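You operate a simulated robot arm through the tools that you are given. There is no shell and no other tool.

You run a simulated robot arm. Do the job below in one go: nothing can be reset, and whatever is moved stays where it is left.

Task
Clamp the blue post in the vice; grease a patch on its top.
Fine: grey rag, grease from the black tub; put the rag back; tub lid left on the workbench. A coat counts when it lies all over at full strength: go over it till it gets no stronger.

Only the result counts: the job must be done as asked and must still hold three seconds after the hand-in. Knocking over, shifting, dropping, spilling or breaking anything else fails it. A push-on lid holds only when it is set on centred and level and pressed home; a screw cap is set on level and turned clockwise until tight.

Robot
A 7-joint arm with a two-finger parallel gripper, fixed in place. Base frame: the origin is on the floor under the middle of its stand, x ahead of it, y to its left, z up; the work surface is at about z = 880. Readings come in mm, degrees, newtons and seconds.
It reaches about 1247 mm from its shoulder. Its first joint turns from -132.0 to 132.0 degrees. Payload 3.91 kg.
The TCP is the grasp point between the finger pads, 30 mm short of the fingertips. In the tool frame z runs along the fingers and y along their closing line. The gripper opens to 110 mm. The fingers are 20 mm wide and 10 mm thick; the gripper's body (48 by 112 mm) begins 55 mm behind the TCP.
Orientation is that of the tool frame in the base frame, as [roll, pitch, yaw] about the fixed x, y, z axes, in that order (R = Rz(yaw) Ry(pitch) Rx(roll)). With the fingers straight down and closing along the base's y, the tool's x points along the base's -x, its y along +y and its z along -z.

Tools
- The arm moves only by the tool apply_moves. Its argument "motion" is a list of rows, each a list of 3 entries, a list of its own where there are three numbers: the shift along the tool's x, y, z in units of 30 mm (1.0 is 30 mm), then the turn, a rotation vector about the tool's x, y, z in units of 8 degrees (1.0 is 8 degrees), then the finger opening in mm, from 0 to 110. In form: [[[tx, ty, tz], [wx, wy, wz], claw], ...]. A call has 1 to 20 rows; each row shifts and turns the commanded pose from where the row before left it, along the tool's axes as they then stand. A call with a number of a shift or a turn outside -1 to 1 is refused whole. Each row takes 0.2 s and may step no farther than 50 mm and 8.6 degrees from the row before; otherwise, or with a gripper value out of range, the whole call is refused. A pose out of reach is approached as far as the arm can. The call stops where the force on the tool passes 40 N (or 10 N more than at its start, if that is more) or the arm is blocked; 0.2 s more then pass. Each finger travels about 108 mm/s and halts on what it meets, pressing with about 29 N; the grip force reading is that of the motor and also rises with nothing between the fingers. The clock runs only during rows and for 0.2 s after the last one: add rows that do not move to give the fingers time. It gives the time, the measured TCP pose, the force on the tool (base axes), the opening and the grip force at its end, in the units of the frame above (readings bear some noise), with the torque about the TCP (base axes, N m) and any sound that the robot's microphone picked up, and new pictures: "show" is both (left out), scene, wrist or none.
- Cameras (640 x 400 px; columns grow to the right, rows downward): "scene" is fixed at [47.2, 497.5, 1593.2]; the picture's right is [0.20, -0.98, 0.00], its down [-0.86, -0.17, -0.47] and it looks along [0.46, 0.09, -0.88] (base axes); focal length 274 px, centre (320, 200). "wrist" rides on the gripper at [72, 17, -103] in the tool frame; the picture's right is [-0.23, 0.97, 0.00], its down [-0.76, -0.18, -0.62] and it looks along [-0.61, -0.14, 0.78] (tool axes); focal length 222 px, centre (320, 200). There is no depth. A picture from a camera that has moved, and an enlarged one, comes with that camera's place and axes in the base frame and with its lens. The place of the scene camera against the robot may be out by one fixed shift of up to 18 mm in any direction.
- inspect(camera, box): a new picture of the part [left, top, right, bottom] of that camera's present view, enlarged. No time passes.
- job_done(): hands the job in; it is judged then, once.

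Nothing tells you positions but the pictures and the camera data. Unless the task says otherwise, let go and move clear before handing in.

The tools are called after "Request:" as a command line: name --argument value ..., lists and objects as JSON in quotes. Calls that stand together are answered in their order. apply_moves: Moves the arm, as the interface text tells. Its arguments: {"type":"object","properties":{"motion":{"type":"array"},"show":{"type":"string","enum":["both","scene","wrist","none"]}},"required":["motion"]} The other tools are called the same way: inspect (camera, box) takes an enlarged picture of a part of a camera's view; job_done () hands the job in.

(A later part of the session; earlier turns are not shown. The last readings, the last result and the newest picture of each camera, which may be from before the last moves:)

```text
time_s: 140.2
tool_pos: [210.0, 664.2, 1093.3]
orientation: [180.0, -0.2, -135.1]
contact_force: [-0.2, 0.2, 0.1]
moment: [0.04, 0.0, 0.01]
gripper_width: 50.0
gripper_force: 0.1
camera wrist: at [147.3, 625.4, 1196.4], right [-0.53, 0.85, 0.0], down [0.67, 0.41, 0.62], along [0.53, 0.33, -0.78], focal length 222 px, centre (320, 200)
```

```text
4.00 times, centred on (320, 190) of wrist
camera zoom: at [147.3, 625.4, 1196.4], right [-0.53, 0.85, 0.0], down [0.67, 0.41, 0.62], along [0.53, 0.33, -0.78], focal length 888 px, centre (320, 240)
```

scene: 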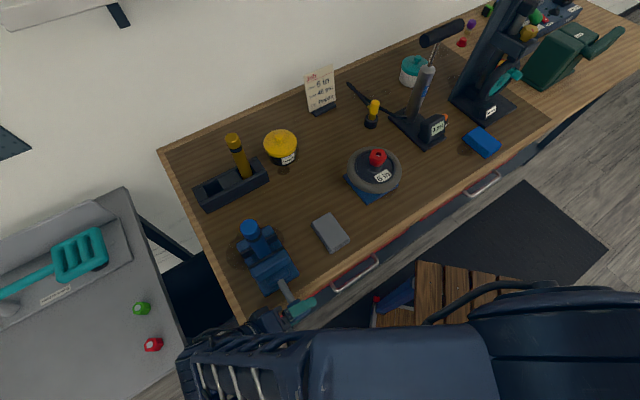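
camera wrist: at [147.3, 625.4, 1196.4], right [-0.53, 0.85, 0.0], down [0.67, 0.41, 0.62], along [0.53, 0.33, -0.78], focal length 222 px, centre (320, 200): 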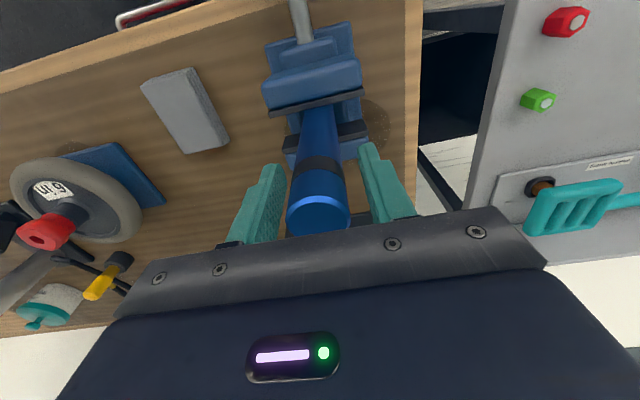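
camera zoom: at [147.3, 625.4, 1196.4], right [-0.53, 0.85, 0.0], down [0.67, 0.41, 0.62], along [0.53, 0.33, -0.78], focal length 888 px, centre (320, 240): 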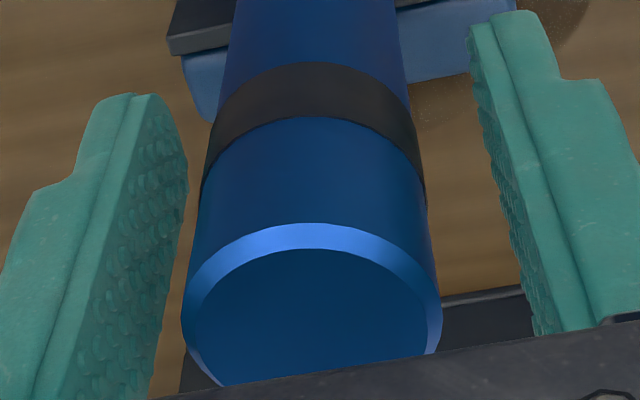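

Request:
apply_moves --motion '[[[0, -0.04, 0], [0, 0, 0], 40], [[0, 0, 0], [0, 0, 0], 30], [[0, 0, 0], [0, 0, 0], 20], [[0, 0, 0], [0, 0, 0], 20], [[0, 0, 0], [0, 0, 0], 20]]' --show "none"

Request:
inspect --camera "wrist" --box '[240, 140, 400, 240]'

```text
time_s: 141.4
tool_pos: [211.8, 662.1, 1093.7]
orientation: [-179.9, -0.2, -135.1]
contact_force: [-2.5, 3.8, 0.7]
moment: [0.52, 0.16, 0.02]
gripper_width: 31.9
gripper_force: 29.2
```

```text
4.00 times, centred on (320, 190) of wrist
camera zoom: at [148.1, 624.1, 1196.4], right [-0.53, 0.85, 0.0], down [0.67, 0.41, 0.62], along [0.53, 0.33, -0.78], focal length 888 px, centre (320, 240)
```

zoom: 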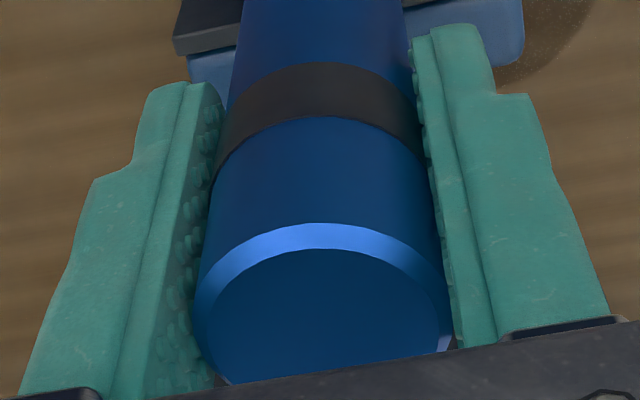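

Request:
apply_moves --motion '[[[0, 0, -0.04], [0, 0, 0], 20], [[0, 0, 0], [0, 0, 0], 20]]' --show "none"

Request:
inspect --camera "wrist" --box '[240, 140, 400, 240]'

```text
time_s: 142.0
tool_pos: [211.7, 662.3, 1093.4]
orientation: [-179.9, -0.2, -135.2]
contact_force: [-0.9, 6.1, -6.5]
moment: [0.85, 0.08, 0.02]
gripper_width: 31.7
gripper_force: 29.2
```

```text
4.00 times, centred on (320, 190) of wrist
camera zoom: at [148.3, 624.0, 1196.8], right [-0.53, 0.85, 0.0], down [0.67, 0.41, 0.62], along [0.53, 0.32, -0.78], focal length 888 px, centre (320, 240)
```

zoom: 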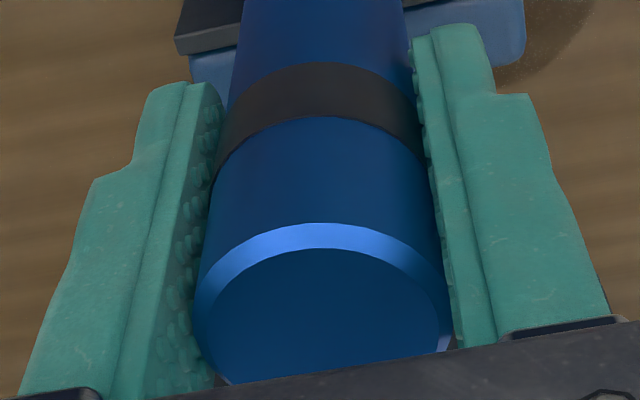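

Request:
apply_moves --motion '[[[0, 0, -0.04], [0, 0, 0], 20], [[0, 0, -0.04], [0, 0, 0], 20], [[0, 0, 0], [0, 0, 0], 20]]' --show "none"

Request:
inspect --camera "wrist" --box '[240, 140, 400, 240]'

```text
time_s: 142.8
tool_pos: [211.3, 661.7, 1096.6]
orientation: [-179.9, -0.3, -135.3]
contact_force: [4.9, 2.7, -11.8]
moment: [0.17, -0.25, 0.03]
gripper_width: 31.8
gripper_force: 28.9
```

```text
4.00 times, centred on (320, 190) of wrist
camera zoom: at [148.8, 623.2, 1199.7], right [-0.53, 0.85, 0.0], down [0.67, 0.41, 0.62], along [0.53, 0.32, -0.78], focal length 888 px, centre (320, 240)
```

zoom: 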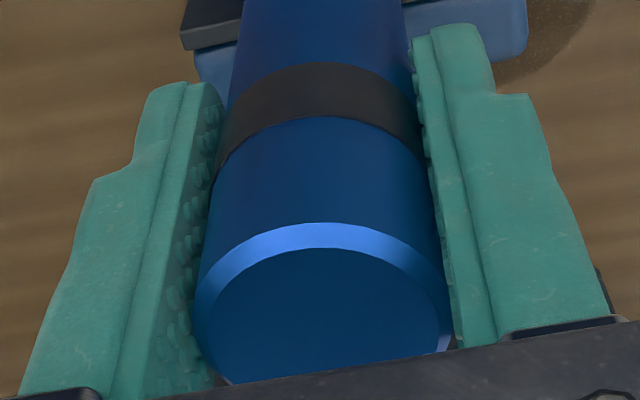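

Request:
apply_moves --motion '[[[0, 0, 0.05], [0, 0, 0], 20], [[0, 0, 0.05], [0, 0, 0], 20], [[0, 0, 0.05], [0, 0, 0], 20], [[0, 0, 0.03], [0, 0, 0], 20], [[0, 0, 0], [0, 0, 0], 20]]' --show "wrist"

```text
time_s: 144.0
tool_pos: [212.2, 661.3, 1091.1]
orientation: [179.9, -0.2, -135.0]
contact_force: [4.4, 6.8, 17.3]
moment: [0.46, 0.29, 0.07]
gripper_width: 31.5
gripper_force: 29.1
camera wrist: at [147.9, 622.4, 1195.3], right [-0.53, 0.85, 0.0], down [0.67, 0.41, 0.62], along [0.53, 0.33, -0.78], focal length 222 px, centre (320, 200)
```

wrist: 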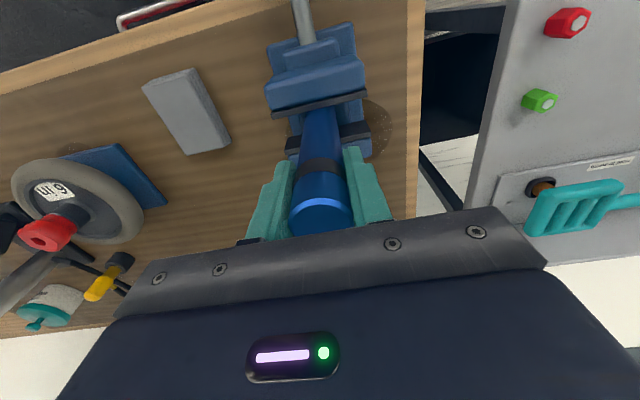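

The post is back on the bed. While I hold it, I'll measure the sideways stiffness with small shifts to judge how firmly the jaws hold it.

Request:
apply_moves --motion '[[[0, 0, -0.05], [0, 0, 0], 20], [[0, 0, 0], [0, 0, 0], 20]]' --show "none"

Request:
apply_moves --motion '[[[0, 0.1, 0], [0, 0, 0], 20], [[0, 0, 0], [0, 0, 0], 20]]' --show "none"

Request:
apply_moves --motion '[[[0, -0.1, 0], [0, 0, 0], 20], [[0, 0, 0], [0, 0, 0], 20]]' --show "none"

Request:
apply_moves --motion '[[[-0.1, 0, 0], [0, 0, 0], 20], [[0, 0, 0], [0, 0, 0], 20]]' --show "none"

Request:
apply_moves --motion '[[[0.1, 0, 0], [0, 0, 0], 20], [[0, 0, 0], [0, 0, 0], 20]]' --show "none"

```text
time_s: 144.6
tool_pos: [211.4, 660.1, 1092.1]
orientation: [180.0, -0.3, -135.1]
contact_force: [1.5, 11.4, -2.1]
moment: [1.21, 0.2, -0.08]
gripper_width: 31.5
gripper_force: 29.0
```

```text
time_s: 145.2
tool_pos: [209.6, 663.6, 1093.1]
orientation: [-179.9, -0.2, -135.2]
contact_force: [9.0, -7.3, 0.2]
moment: [-1.32, -0.78, 0.01]
gripper_width: 31.7
gripper_force: 28.8
```

```text
time_s: 145.8
tool_pos: [211.4, 662.9, 1092.7]
orientation: [-180.0, -0.4, -135.1]
contact_force: [-6.0, 3.1, -10.3]
moment: [0.08, 1.09, 0.07]
gripper_width: 31.6
gripper_force: 29.1
```

```text
time_s: 146.4
tool_pos: [212.7, 664.0, 1092.8]
orientation: [180.0, -0.2, -135.0]
contact_force: [-17.3, -6.0, -4.6]
moment: [0.31, 0.88, 0.09]
gripper_width: 31.8
gripper_force: 29.1
```

```text
time_s: 147.0
tool_pos: [213.2, 662.8, 1092.5]
orientation: [-179.9, -0.1, -135.2]
contact_force: [-2.7, 8.9, -1.5]
moment: [1.36, 0.12, -0.08]
gripper_width: 31.9
gripper_force: 28.8
```

The post holds elastically against about 9 N sideways, so it is clamped by what this screw can hold. I'll relax the side load, release, and rise.

Request:
apply_moves --motion '[[[0, 0.045, 0], [0, 0, 0], 20], [[0, 0, 0], [0, 0, 0], 20]]' --show "none"

Request:
apply_moves --motion '[[[0, 0, 0], [0, 0, 0], 34], [[0, 0, 0], [0, 0, 0], 40], [[0, 0, 0], [0, 0, 0], 55], [[0, 0, 0], [0, 0, 0], 70], [[0, 0, -0.5], [0, 0, 0], 78], [[0, 0, -1], [0, 0, 0], 78], [[0, 0, -1], [0, 0, 0], 78], [[0, 0, -1], [0, 0, 0], 78], [[0, 0, -1], [0, 0, 0], 78], [[0, 0, 0], [0, 0, 0], 78]]'

Request:
inspect --camera "wrist" --box '[240, 90, 400, 190]'

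Request:
inspect --camera "scene" --box '[220, 210, 316, 270]'

```text
time_s: 147.6
tool_pos: [213.5, 663.1, 1093.7]
orientation: [-179.9, -0.3, -135.2]
contact_force: [5.3, 2.9, -1.2]
moment: [0.41, -0.82, 0.0]
gripper_width: 31.7
gripper_force: 29.4
```

```text
time_s: 149.8
tool_pos: [211.7, 661.1, 1225.7]
orientation: [180.0, -0.2, -135.2]
contact_force: [0.9, 0.3, -0.7]
moment: [0.04, 0.01, -0.03]
gripper_width: 78.0
gripper_force: 0.0
camera wrist: at [147.1, 623.1, 1329.8], right [-0.53, 0.85, 0.0], down [0.67, 0.41, 0.62], along [0.53, 0.33, -0.78], focal length 222 px, centre (320, 200)
```

scene: 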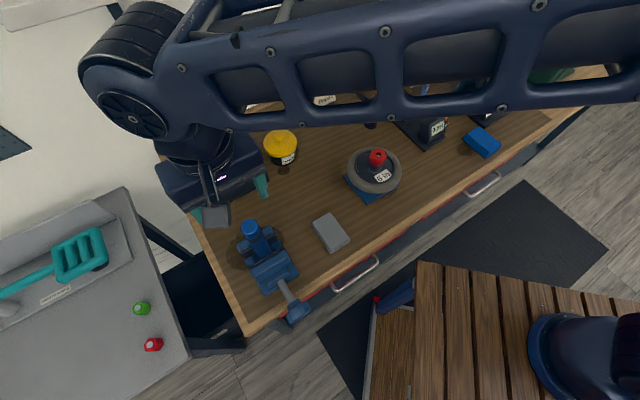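
wrist: 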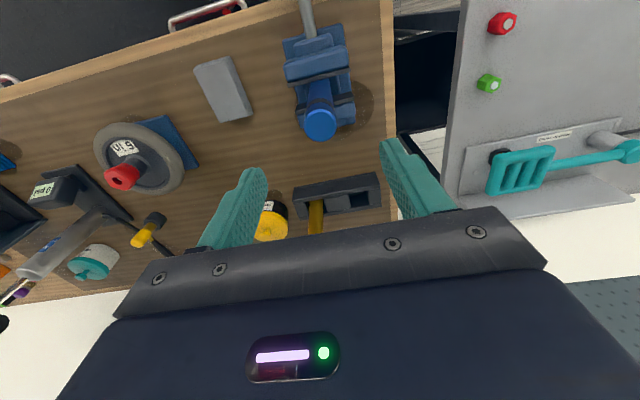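

```text
4.00 times, centred on (320, 140) of wrist
camera zoom: at [147.1, 623.1, 1329.8], right [-0.53, 0.85, 0.0], down [0.67, 0.41, 0.62], along [0.53, 0.33, -0.78], focal length 888 px, centre (320, 440)
```

zoom: 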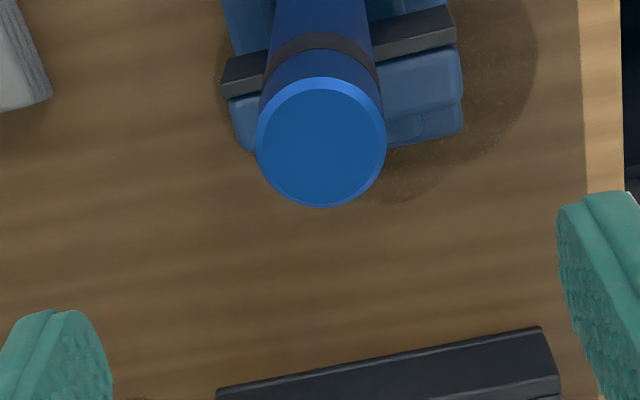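

```text
6.67 times, centred on (268, 240) of scene
camera zoom: at [47.2, 497.5, 1593.2], right [0.2, -0.98, 0.0], down [-0.86, -0.17, -0.47], along [0.46, 0.09, -0.88], focal length 1826 px, centre (667, -67)
```

zoom: 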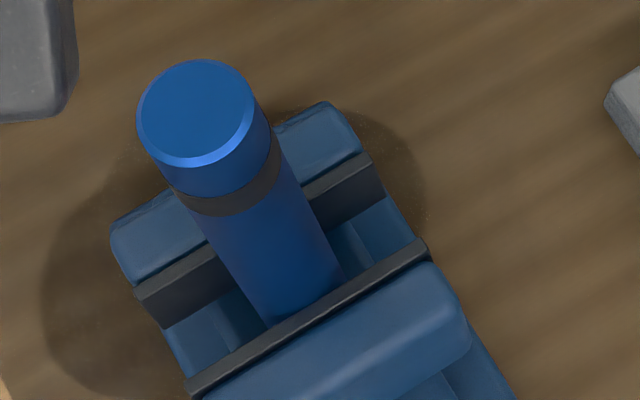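

The post top is centred near (213, 663.5, 1120). Next is the grease tub: I'll move the camera so I can see it and its lid closely.

Request:
apply_moves --motion '[[[-0.747, -0.788, 0.2], [0, 0, 0], 78], [[-0.747, -0.788, 0.3], [0, 0, 0], 78], [[-0.747, -0.788, 0.6], [0, 0, 0], 78], [[-0.747, -0.788, 0.7], [0, 0, 0], 78], [[-0.747, -0.788, 0.7], [0, 0, 0], 78], [[-0.747, -0.788, 0.7], [0, 0, 0], 78], [[-0.747, -0.788, 0.6], [0, 0, 0], 78], [[0, 0, 0], [0, 0, 0], 78]]'

Request:
inspect --camera "wrist" --box '[220, 90, 412, 210]'

```text
time_s: 151.6
tool_pos: [437.7, 655.8, 1112.1]
orientation: [-179.9, -0.1, -135.2]
contact_force: [-0.3, 0.3, -0.2]
moment: [-0.01, 0.0, -0.01]
gripper_width: 78.2
gripper_force: 0.1
camera wrist: at [373.3, 617.5, 1215.8], right [-0.53, 0.85, 0.0], down [0.67, 0.41, 0.62], along [0.53, 0.33, -0.78], focal length 222 px, centre (320, 200)
```

scene: 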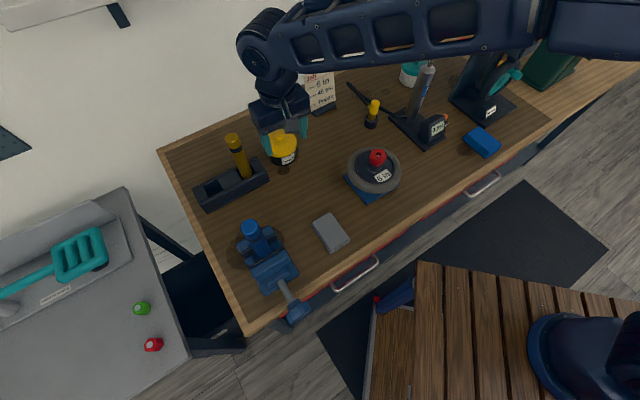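
wrist: 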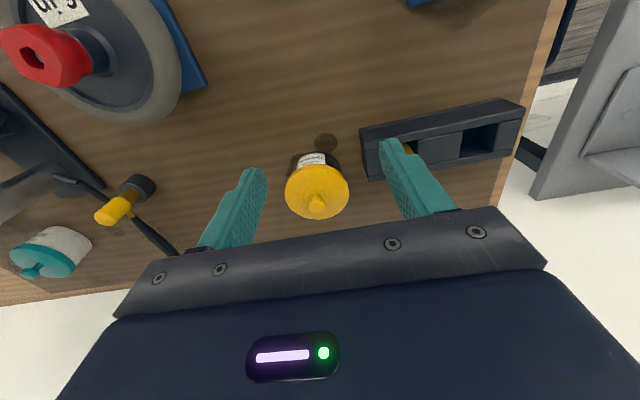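

```text
3.33 times, centred on (316, 150) of wrist
camera zoom: at [373.3, 617.5, 1215.8], right [-0.53, 0.85, 0.0], down [0.67, 0.41, 0.62], along [0.53, 0.33, -0.78], focal length 740 px, centre (333, 367)
```

zoom: 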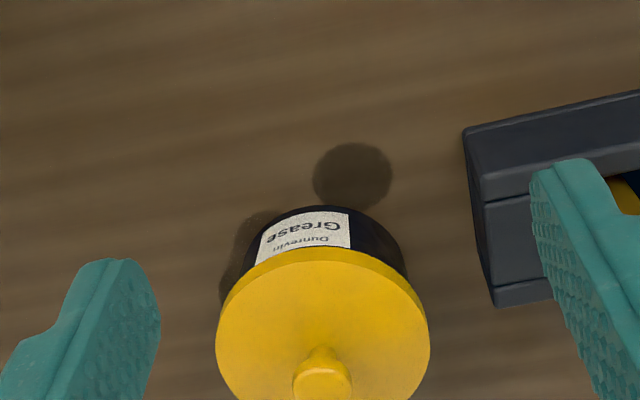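

The tub's lid is about 100 mm across with its top at z 942. It carries a knob about 26 mm wide with its top at z 965, centred near (552, 720). I'll move above it and check the centring.

Request:
apply_moves --motion '[[[-0.84, -0.236, 0.2], [0, 0, 0], 78], [[-0.84, -0.236, 0.4], [0, 0, 0], 78], [[-0.84, -0.236, 0.4], [0, 0, 0], 78], [[-0.84, -0.236, 0.5], [0, 0, 0], 78], [[-0.84, -0.236, 0.5], [0, 0, 0], 78], [[0, 0, 0], [0, 0, 0], 78]]'

Request:
inspect --camera "wrist" --box '[240, 110, 400, 210]'

```text
time_s: 153.0
tool_pos: [554.4, 721.8, 1054.1]
orientation: [180.0, -0.1, -135.1]
contact_force: [0.4, 0.4, -0.4]
moment: [-0.03, -0.01, 0.04]
gripper_width: 78.1
gripper_force: 0.0
camera wrist: at [490.6, 682.5, 1156.9], right [-0.53, 0.85, 0.0], down [0.67, 0.41, 0.62], along [0.53, 0.33, -0.78], focal length 222 px, centre (320, 200)
```

scene: 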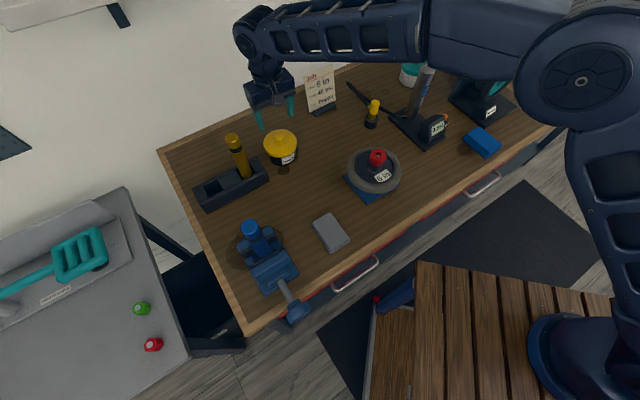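
wrist: 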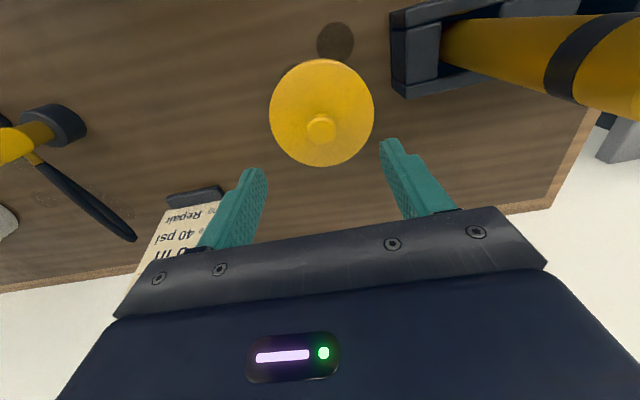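

```text
4.00 times, centred on (320, 160) of wrist
camera zoom: at [490.6, 682.5, 1156.9], right [-0.53, 0.85, 0.0], down [0.67, 0.41, 0.62], along [0.53, 0.33, -0.78], focal length 888 px, centre (320, 360)
```

zoom: 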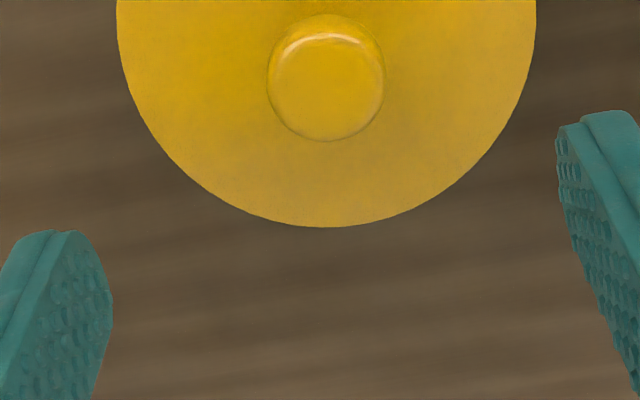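

Request:
apply_moves --motion '[[[0, 0.054, 0.8], [0, 0, 0], 60], [[0, 0, 0.8], [0, 0, 0], 50], [[0, 0, 0.6], [0, 0, 0], 50], [[0, 0, 0.35], [0, 0, 0], 50], [[0, 0, 0], [0, 0, 0], 50]]'

Request:
inspect --camera "wrist" --box '[240, 110, 400, 210]'

```text
time_s: 154.2
tool_pos: [550.8, 722.4, 979.1]
orientation: [-179.9, 0.0, -135.2]
contact_force: [0.4, -3.5, 22.3]
moment: [-0.14, 0.0, 0.02]
gripper_width: 49.9
gripper_force: 0.1
camera wrist: at [487.5, 682.0, 1081.9], right [-0.53, 0.85, 0.0], down [0.67, 0.41, 0.62], along [0.53, 0.33, -0.78], focal length 222 px, centre (320, 200)
```

scene: 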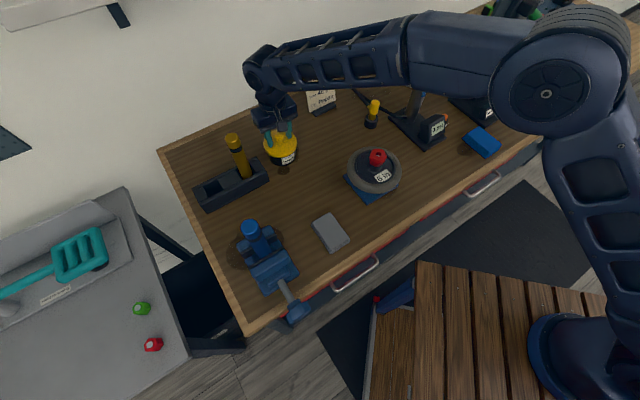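
wrist: 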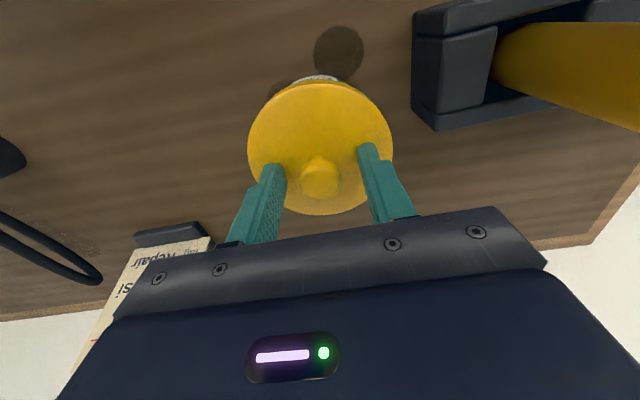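

```text
4.00 times, centred on (320, 160) of wrist
camera zoom: at [487.5, 682.0, 1081.9], right [-0.53, 0.85, 0.0], down [0.67, 0.41, 0.62], along [0.53, 0.33, -0.78], focal length 888 px, centre (320, 360)
```

zoom: 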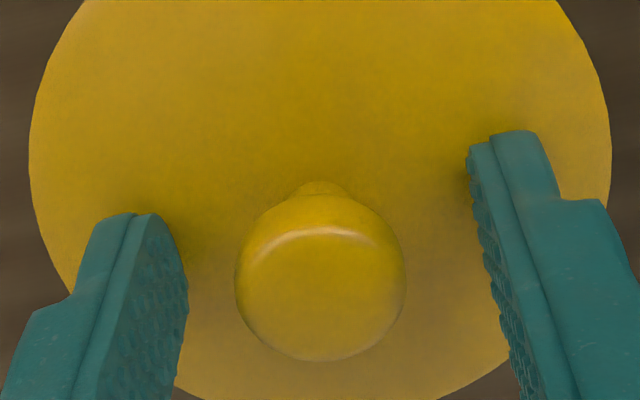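

The fingertips touched the lid top (about z 949). I'll raise slightly so they just clear it, then close on the knob.

Request:
apply_moves --motion '[[[0, 0, -0.13], [0, 0, 0], 50], [[0, 0, 0], [0, 0, 0], 40], [[0, 0, 0], [0, 0, 0], 20], [[0, 0, 0], [0, 0, 0], 10], [[0, 0, 0], [0, 0, 0], 10]]' --show "wrist"

Request:
inspect --camera "wrist" --box '[240, 110, 400, 210]'

```text
time_s: 155.4
tool_pos: [552.1, 719.9, 980.2]
orientation: [179.9, -0.2, -135.1]
contact_force: [-0.4, -0.6, 0.3]
moment: [0.04, -0.01, 0.02]
gripper_width: 23.8
gripper_force: 28.9
heard: snap
camera wrist: at [487.8, 681.9, 1083.8], right [-0.53, 0.85, 0.0], down [0.67, 0.41, 0.62], along [0.53, 0.33, -0.78], focal length 222 px, centre (320, 200)
```

wrist: 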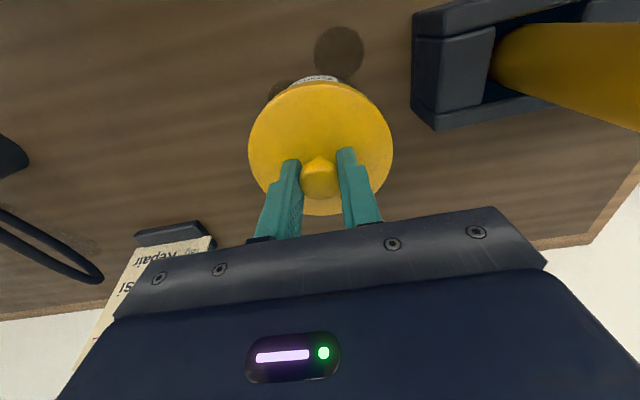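

```text
4.00 times, centred on (320, 160) of wrist
camera zoom: at [487.8, 681.9, 1083.8], right [-0.53, 0.85, 0.0], down [0.67, 0.41, 0.62], along [0.53, 0.33, -0.78], focal length 888 px, centre (320, 360)
```

zoom: 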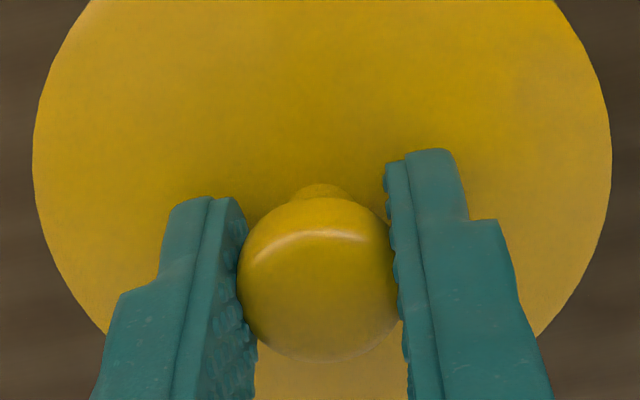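

I heard a snap, so the lid may have popped free. I'll lift slowly and watch the tub.

Request:
apply_moves --motion '[[[0, 0, -0.15], [0, 0, 0], 10], [[0, 0, -0.2], [0, 0, 0], 10], [[0, 0, 0], [0, 0, 0], 10]]'

Request:
inspect --camera "scene" --box '[230, 100, 342, 170]'

```text
time_s: 156.2
tool_pos: [550.6, 721.4, 991.2]
orientation: [179.9, -0.2, -135.1]
contact_force: [0.2, -0.7, -0.7]
moment: [0.0, -0.01, 0.01]
gripper_width: 23.7
gripper_force: 29.7
camera wrist: at [487.6, 682.3, 1094.6], right [-0.53, 0.85, 0.0], down [0.67, 0.41, 0.62], along [0.53, 0.33, -0.78], focal length 222 px, centre (320, 200)
```

scene: 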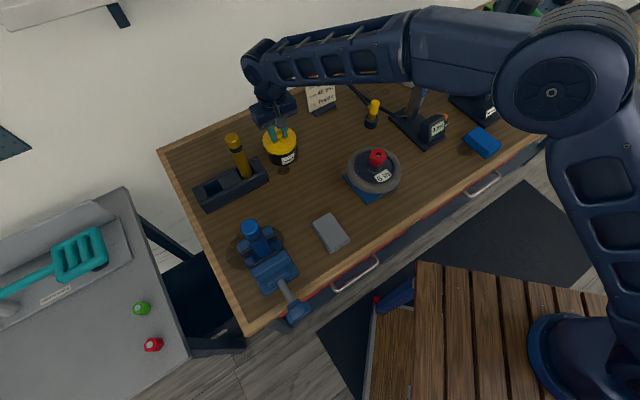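
wrist: 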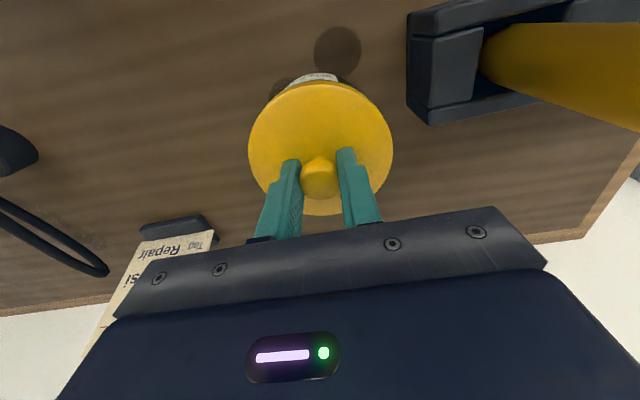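

```text
5.71 times, centred on (286, 135) of scene
camera zoom: at [47.2, 497.5, 1593.2], right [0.2, -0.98, 0.0], down [-0.86, -0.17, -0.47], along [0.46, 0.09, -0.88], focal length 1565 px, centre (514, 571)
```

zoom: 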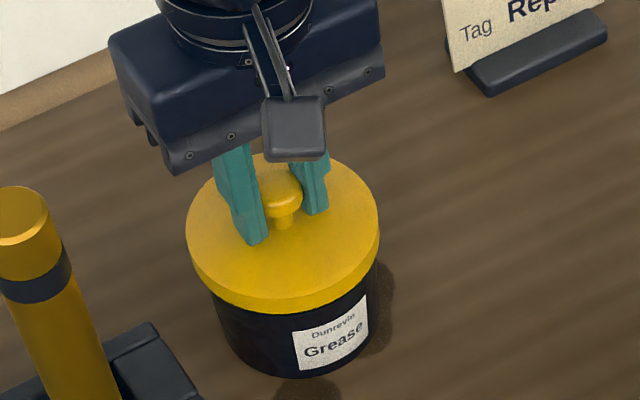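

Request:
apply_moves --motion '[[[0, 0, -0.4], [0, 0, 0], 10], [[0, 0, -0.6], [0, 0, 0], 10], [[0, 0, -0.6], [0, 0, 0], 10], [[0, 0, -0.6], [0, 0, 0], 10], [[0, 0, 0], [0, 0, 0], 10]]'

Request:
inspect --camera "scene" --box '[230, 100, 342, 170]'

```text
time_s: 157.4
tool_pos: [551.5, 722.2, 1056.7]
orientation: [179.9, -0.2, -135.1]
contact_force: [-0.2, -0.2, -0.7]
moment: [0.0, -0.01, -0.01]
gripper_width: 23.9
gripper_force: 29.1
camera wrist: at [488.8, 682.5, 1160.3], right [-0.53, 0.85, 0.0], down [0.67, 0.41, 0.62], along [0.53, 0.33, -0.78], focal length 222 px, centre (320, 200)
```

scene: 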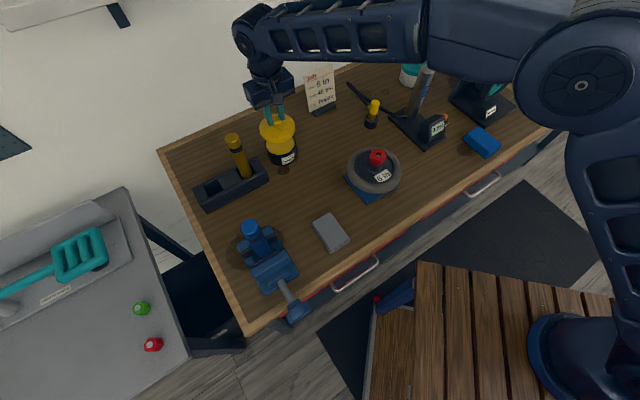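
wrist: 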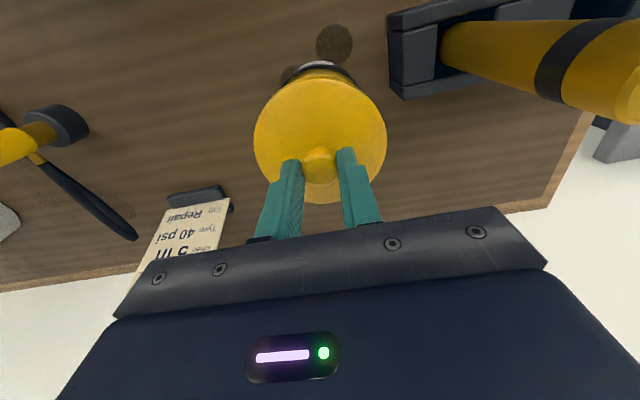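

```text
5.71 times, centred on (286, 135) of scene
camera zoom: at [47.2, 497.5, 1593.2], right [0.2, -0.98, 0.0], down [-0.86, -0.17, -0.47], along [0.46, 0.09, -0.88], focal length 1565 px, centre (514, 571)
```

zoom: 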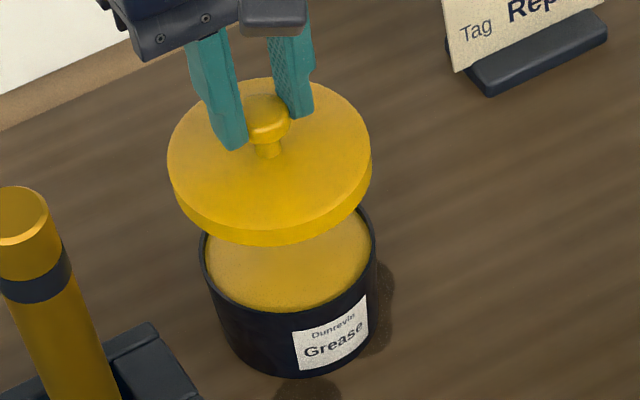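

The lid is off, the grease is exposed, and the tub hasn't moved. I'll set the lid on a clear bench area near (405, 665).

Request:
apply_moves --motion '[[[0.8, 0.352, -0.2], [0, 0, 0], 10], [[0.8, 0.352, 0], [0, 0, 0], 10], [[0.8, 0.352, 0], [0, 0, 0], 10], [[0.8, 0.352, 0], [0, 0, 0], 10], [[0.8, 0.352, 0], [0, 0, 0], 10], [[0.8, 0.352, 0], [0, 0, 0], 10], [[0, 0, 0.8], [0, 0, 0], 10], [[0, 0, 0.8], [0, 0, 0], 10], [[0, 0, 0.8], [0, 0, 0], 10], [[0, 0, 0], [0, 0, 0], 10]]'

Request:
inspect --camera "scene" --box '[230, 110, 358, 190]'

```text
time_s: 159.6
tool_pos: [403.7, 663.0, 991.7]
orientation: [-179.9, -0.3, -135.2]
contact_force: [0.5, 0.2, -0.1]
moment: [0.0, 0.03, 0.02]
gripper_width: 23.6
gripper_force: 29.1
camera wrist: at [339.7, 625.4, 1095.3], right [-0.53, 0.85, 0.0], down [0.67, 0.41, 0.62], along [0.53, 0.33, -0.78], focal length 222 px, centre (320, 200)
```

scene: 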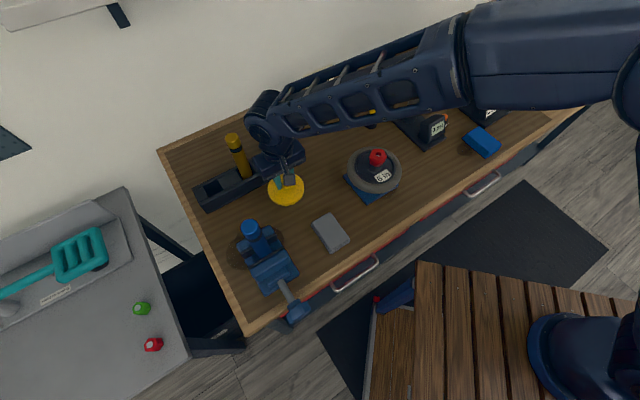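
wrist: 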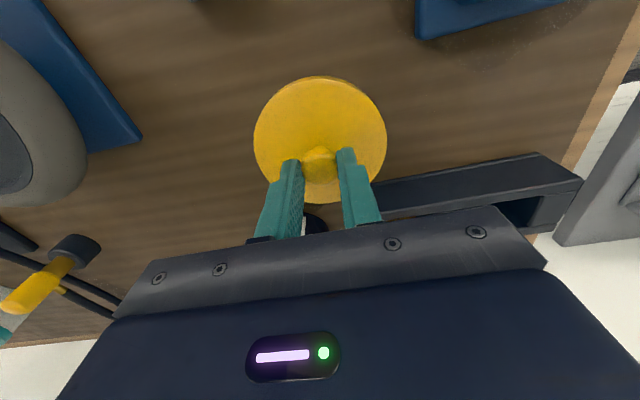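

```text
5.00 times, centred on (294, 150) of scene
camera zoom: at [47.2, 497.5, 1593.2], right [0.2, -0.98, 0.0], down [-0.86, -0.17, -0.47], along [0.46, 0.09, -0.88], focal length 1369 px, centre (450, 450)
```

zoom: 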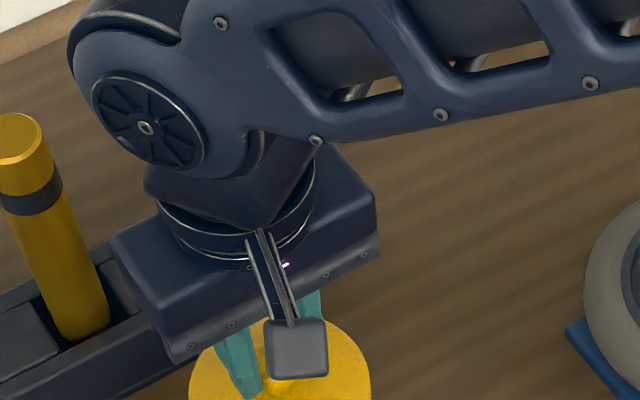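

Request:
apply_moves --motion '[[[0, 0, 0.7], [0, 0, 0], 10], [[0, 0, 0.6], [0, 0, 0], 10], [[0, 0, 0.2], [0, 0, 0], 10], [[0, 0, 0.1], [0, 0, 0], 10], [[0, 0, 0.1], [0, 0, 0], 10], [[0, 0, 0.1], [0, 0, 0], 10], [[0, 0, 0], [0, 0, 0], 10]]' --show "wrist"

```text
time_s: 161.2
tool_pos: [405.3, 664.6, 936.7]
orientation: [180.0, -0.2, -135.1]
contact_force: [0.2, -1.0, -1.4]
moment: [-0.01, -0.01, 0.03]
gripper_width: 23.5
gripper_force: 29.2
camera wrist: at [341.1, 625.0, 1039.9], right [-0.53, 0.85, 0.0], down [0.67, 0.41, 0.62], along [0.53, 0.33, -0.78], focal length 222 px, centre (320, 200)
```

wrist: 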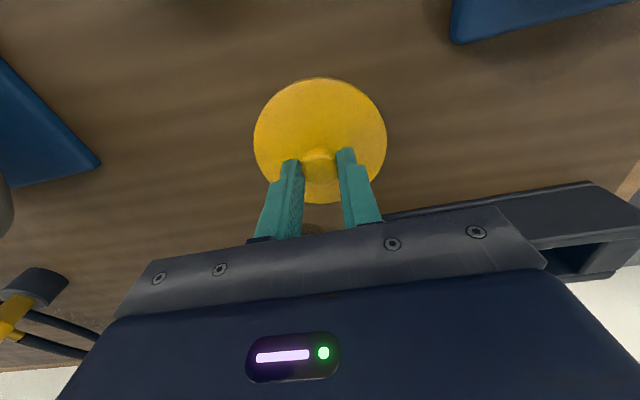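

Request:
apply_moves --motion '[[[0, 0, 0.07], [0, 0, 0], 10], [[0, 0, 0.07], [0, 0, 0], 10], [[0, 0, 0.07], [0, 0, 0], 10], [[0, 0, 0], [0, 0, 0], 10]]' --show "none"

```text
time_s: 162.2
tool_pos: [405.0, 662.7, 933.1]
orientation: [-179.9, -0.1, -135.1]
contact_force: [-1.3, 0.4, 12.7]
moment: [-0.06, 0.09, 0.01]
gripper_width: 23.5
gripper_force: 29.1
```

The lid touches the bench. I'll ease off slightly, open, and rise.

Request:
apply_moves --motion '[[[0, 0, -0.04], [0, 0, 0], 10], [[0, 0, 0], [0, 0, 0], 26], [[0, 0, 0], [0, 0, 0], 36], [[0, 0, 0], [0, 0, 0], 50], [[0, 0, 0], [0, 0, 0], 50], [[0, 0, -0.5], [0, 0, 0], 50], [[0, 0, -1], [0, 0, 0], 50], [[0, 0, -1], [0, 0, 0], 50], [[0, 0, -1], [0, 0, 0], 60], [[0, 0, -1], [0, 0, 0], 60], [[0, 0, -1], [0, 0, 0], 60], [[0, 0, 0], [0, 0, 0], 60]]'

Request:
inspect --camera "scene" --box '[230, 110, 390, 260]'

```text
time_s: 164.8
tool_pos: [403.8, 664.0, 1097.3]
orientation: [-179.9, -0.3, -135.0]
contact_force: [0.0, -0.3, 0.8]
moment: [0.0, -0.01, 0.01]
gripper_width: 60.1
gripper_force: 0.2
camera wrist: at [341.0, 625.2, 1201.3], right [-0.53, 0.85, 0.0], down [0.67, 0.41, 0.62], along [0.53, 0.33, -0.78], focal length 222 px, centre (320, 200)
```

scene: 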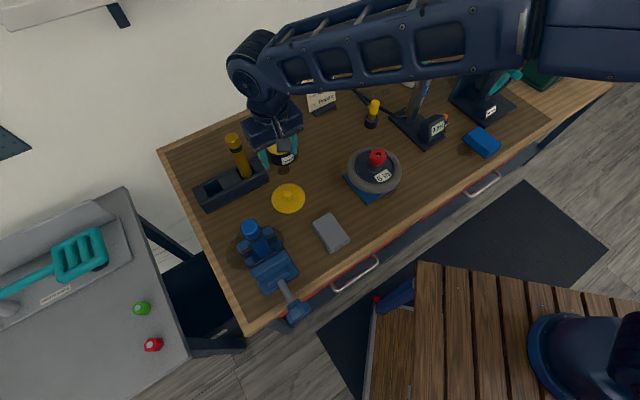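
wrist: 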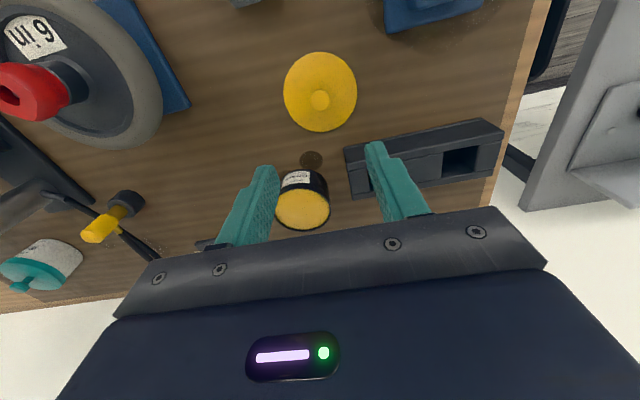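

```text
2.67 times, centred on (310, 185) of scene
camera zoom: at [47.2, 497.5, 1593.2], right [0.2, -0.98, 0.0], down [-0.86, -0.17, -0.47], along [0.46, 0.09, -0.88], focal length 730 px, centre (347, 240)
```

zoom: 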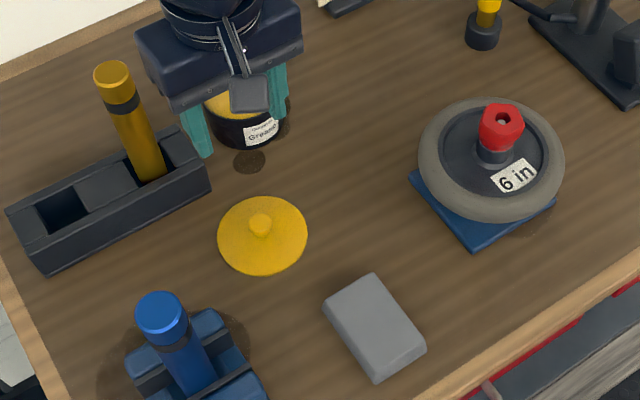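

The lid lies flat on the bench. Now I'll move back to view the grey rag closely.

Request:
apply_moves --motion '[[[0.9, -0.028, 0], [0, 0, 0], 70], [[0.9, -0.028, 0], [0, 0, 0], 80], [[0.9, -0.028, 0], [0, 0, 0], 80], [[0.9, -0.028, 0], [0, 0, 0], 80], [[0.9, -0.028, 0], [0, 0, 0], 80], [[0.9, -0.028, 0], [0, 0, 0], 80], [[0.9, -0.028, 0.2], [0, 0, 0], 80], [[0.9, -0.028, 0.2], [0, 0, 0], 80], [[0.9, -0.028, 0.2], [0, 0, 0], 80], [[0.9, -0.028, 0.2], [0, 0, 0], 80], [[0, 0, 0], [0, 0, 0], 80]]'

Request:
inspect --camera "wrist" --box '[220, 60, 412, 180]'

Request:
inspect --camera "scene" --box '[270, 190, 382, 260]'

```text
time_s: 167.2
tool_pos: [217.3, 469.0, 1076.1]
orientation: [-179.9, -0.2, -135.1]
contact_force: [-0.4, -1.1, -0.7]
moment: [-0.01, -0.01, 0.05]
gripper_width: 79.8
gripper_force: 0.0
camera wrist: at [155.0, 429.9, 1179.1], right [-0.53, 0.85, 0.0], down [0.67, 0.41, 0.62], along [0.53, 0.33, -0.78], focal length 222 px, centre (320, 200)
```

scene: 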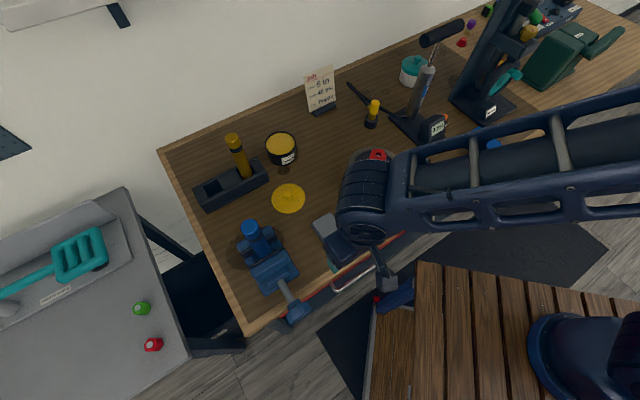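
wrist: 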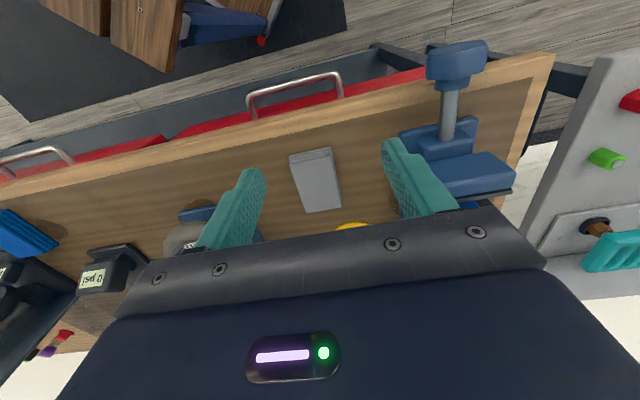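

```text
3.33 times, centred on (316, 120) of wrist
camera zoom: at [155.0, 429.9, 1179.1], right [-0.53, 0.85, 0.0], down [0.67, 0.41, 0.62], along [0.53, 0.33, -0.78], focal length 740 px, centre (333, 467)
```

zoom: 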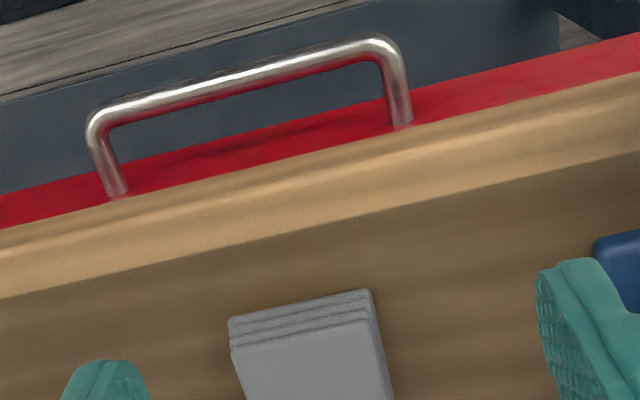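

```text
5.71 times, centred on (326, 225) of scene
camera zoom: at [47.2, 497.5, 1593.2], right [0.2, -0.98, 0.0], down [-0.86, -0.17, -0.47], along [0.46, 0.09, -0.88], focal length 1565 px, centre (286, 57)
```

zoom: 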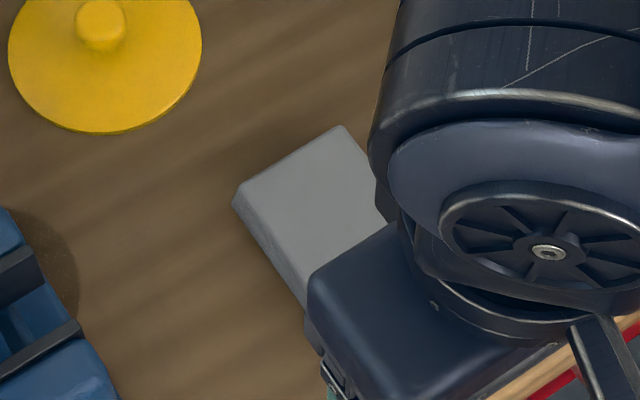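

Request:
inspect --camera "wrist" --box '[260, 135, 388, 215]'

```text
5.00 times, centred on (324, 175) of wrist
camera zoom: at [155.0, 429.9, 1179.1], right [-0.53, 0.85, 0.0], down [0.67, 0.41, 0.62], along [0.53, 0.33, -0.78], focal length 1111 px, centre (300, 325)
```

zoom: 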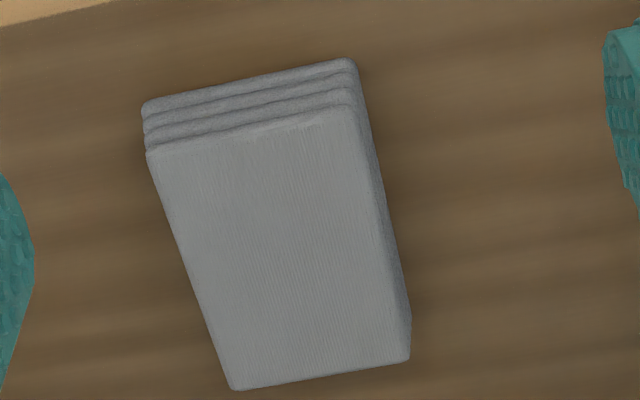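

The grey rag is a folded block about 92 × 60 × 26 mm, centred near (323, 529) with its top at z 906 and aligned with the bench. I'll note that spot so I can return it there, then come down over it across its 60 mm width.

Request:
apply_moves --motion '[[[-0.8, -0.216, 0.3], [0, 0, 0], 92], [[-0.8, -0.216, 0.5], [0, 0, 0], 92], [[-0.8, -0.216, 0.5], [0, 0, 0], 92], [[-0.8, -0.216, 0.6], [0, 0, 0], 92], [[-0.71, -0.216, 0.6], [0, 0, 0], 92], [[0, 0, 0], [0, 0, 0], 92]]'

Request:
inspect --camera "wrist" --box '[200, 80, 440, 230]'

```text
time_s: 168.6
tool_pos: [323.9, 528.9, 1000.9]
orientation: [-180.0, -0.2, -135.2]
contact_force: [-0.2, 0.3, 0.3]
moment: [-0.01, 0.0, -0.02]
gripper_width: 91.8
gripper_force: 0.0
camera wrist: at [260.9, 489.6, 1103.4], right [-0.53, 0.85, 0.0], down [0.67, 0.41, 0.62], along [0.53, 0.33, -0.78], focal length 222 px, centre (320, 200)
```

scene: 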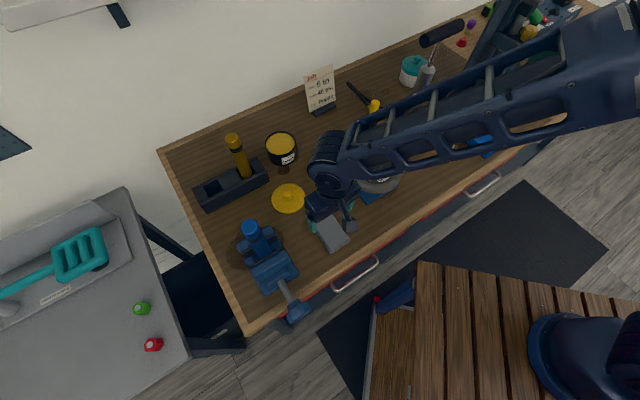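
wrist: 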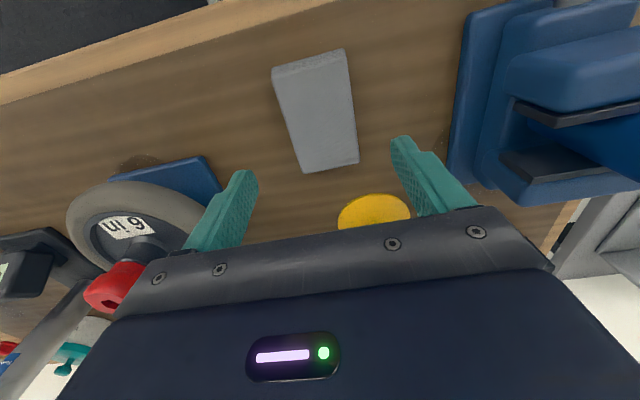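

```text
2.67 times, centred on (320, 155) of wrist
camera zoom: at [260.9, 489.6, 1103.4], right [-0.53, 0.85, 0.0], down [0.67, 0.41, 0.62], along [0.53, 0.33, -0.78], focal length 592 px, centre (320, 320)
```

zoom: 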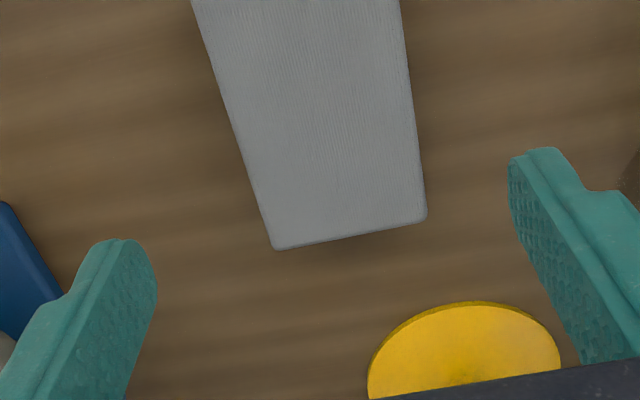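

Request:
apply_moves --motion '[[[0, 0, 0.8], [0, 0, 0], 92], [[0, 0, 0.8], [0, 0, 0], 92], [[0, 0, 0.7], [0, 0, 0], 92], [[0, 0, 0.45], [0, 0, 0], 92], [[0, 0, 0.1], [0, 0, 0], 92], [[0, 0, 0], [0, 0, 0], 92]]' --show "wrist"

```text
time_s: 170.0
tool_pos: [325.2, 527.9, 913.7]
orientation: [-180.0, -0.2, -135.1]
contact_force: [-0.1, 0.5, 0.4]
moment: [0.03, 0.0, -0.02]
gripper_width: 92.0
gripper_force: 0.1
camera wrist: at [261.4, 489.0, 1017.5], right [-0.53, 0.85, 0.0], down [0.67, 0.41, 0.62], along [0.53, 0.33, -0.78], focal length 222 px, centre (320, 200)
```

wrist: 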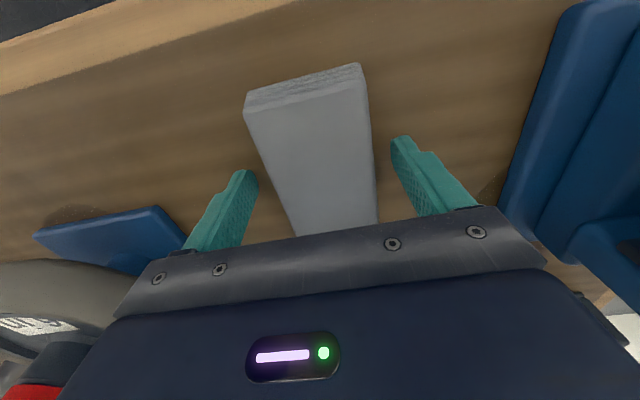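

Request:
apply_moves --motion '[[[0, 0, 0], [0, 0, 0], 75], [[0, 0, 0], [0, 0, 0], 60], [[0, 0, 0], [0, 0, 0], 45], [[0, 0, 0], [0, 0, 0], 40], [[0, 0, 0], [0, 0, 0], 40]]' --show "wrist"

```text
time_s: 171.2
tool_pos: [326.0, 528.6, 913.2]
orientation: [-179.9, -0.2, -135.1]
contact_force: [0.0, 0.1, 1.4]
moment: [0.06, 0.04, -0.04]
gripper_width: 64.3
gripper_force: 28.3
camera wrist: at [261.5, 489.0, 1017.6], right [-0.53, 0.85, 0.0], down [0.67, 0.41, 0.62], along [0.53, 0.33, -0.78], focal length 222 px, centre (320, 200)
```

wrist: 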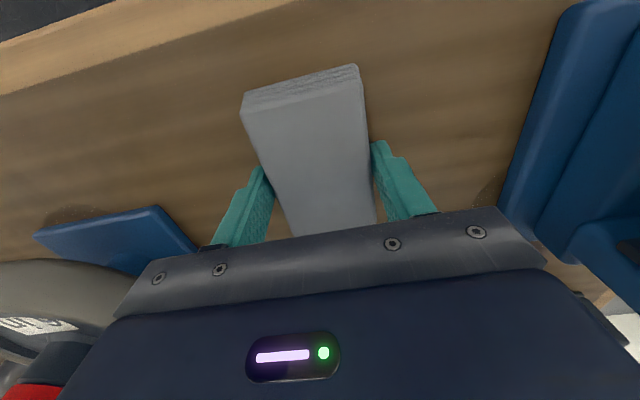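

I've gripped the rag at 64 mm wide. Before moving, I'll use the scene camera to measure the open tub.

Request:
inspect --camera "scene" --box '[250, 125, 314, 165]'

Request:
inspect --camera "scene" --box '[230, 200, 326, 260]'

```text
10.00 times, centred on (282, 145) of scene
camera zoom: at [47.2, 497.5, 1593.2], right [0.2, -0.98, 0.0], down [-0.86, -0.17, -0.47], along [0.46, 0.09, -0.88], focal length 2738 px, centre (700, 750)
```

zoom: 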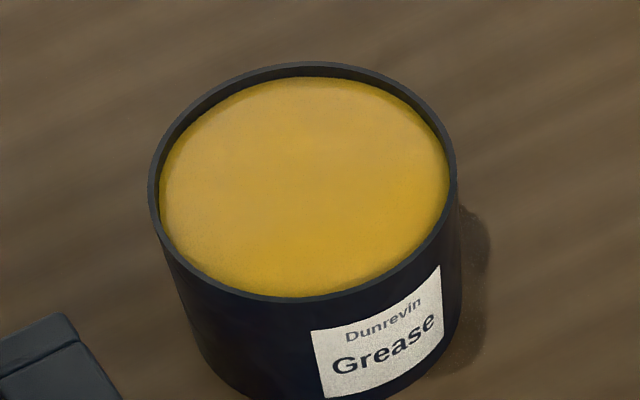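

```text
6.67 times, centred on (278, 230) of scene
camera zoom: at [47.2, 497.5, 1593.2], right [0.2, -0.98, 0.0], down [-0.86, -0.17, -0.47], along [0.46, 0.09, -0.88], focal length 1826 px, centre (600, 0)
```

zoom: 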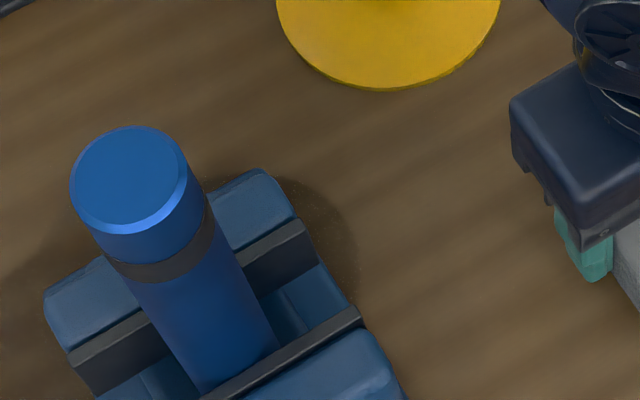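

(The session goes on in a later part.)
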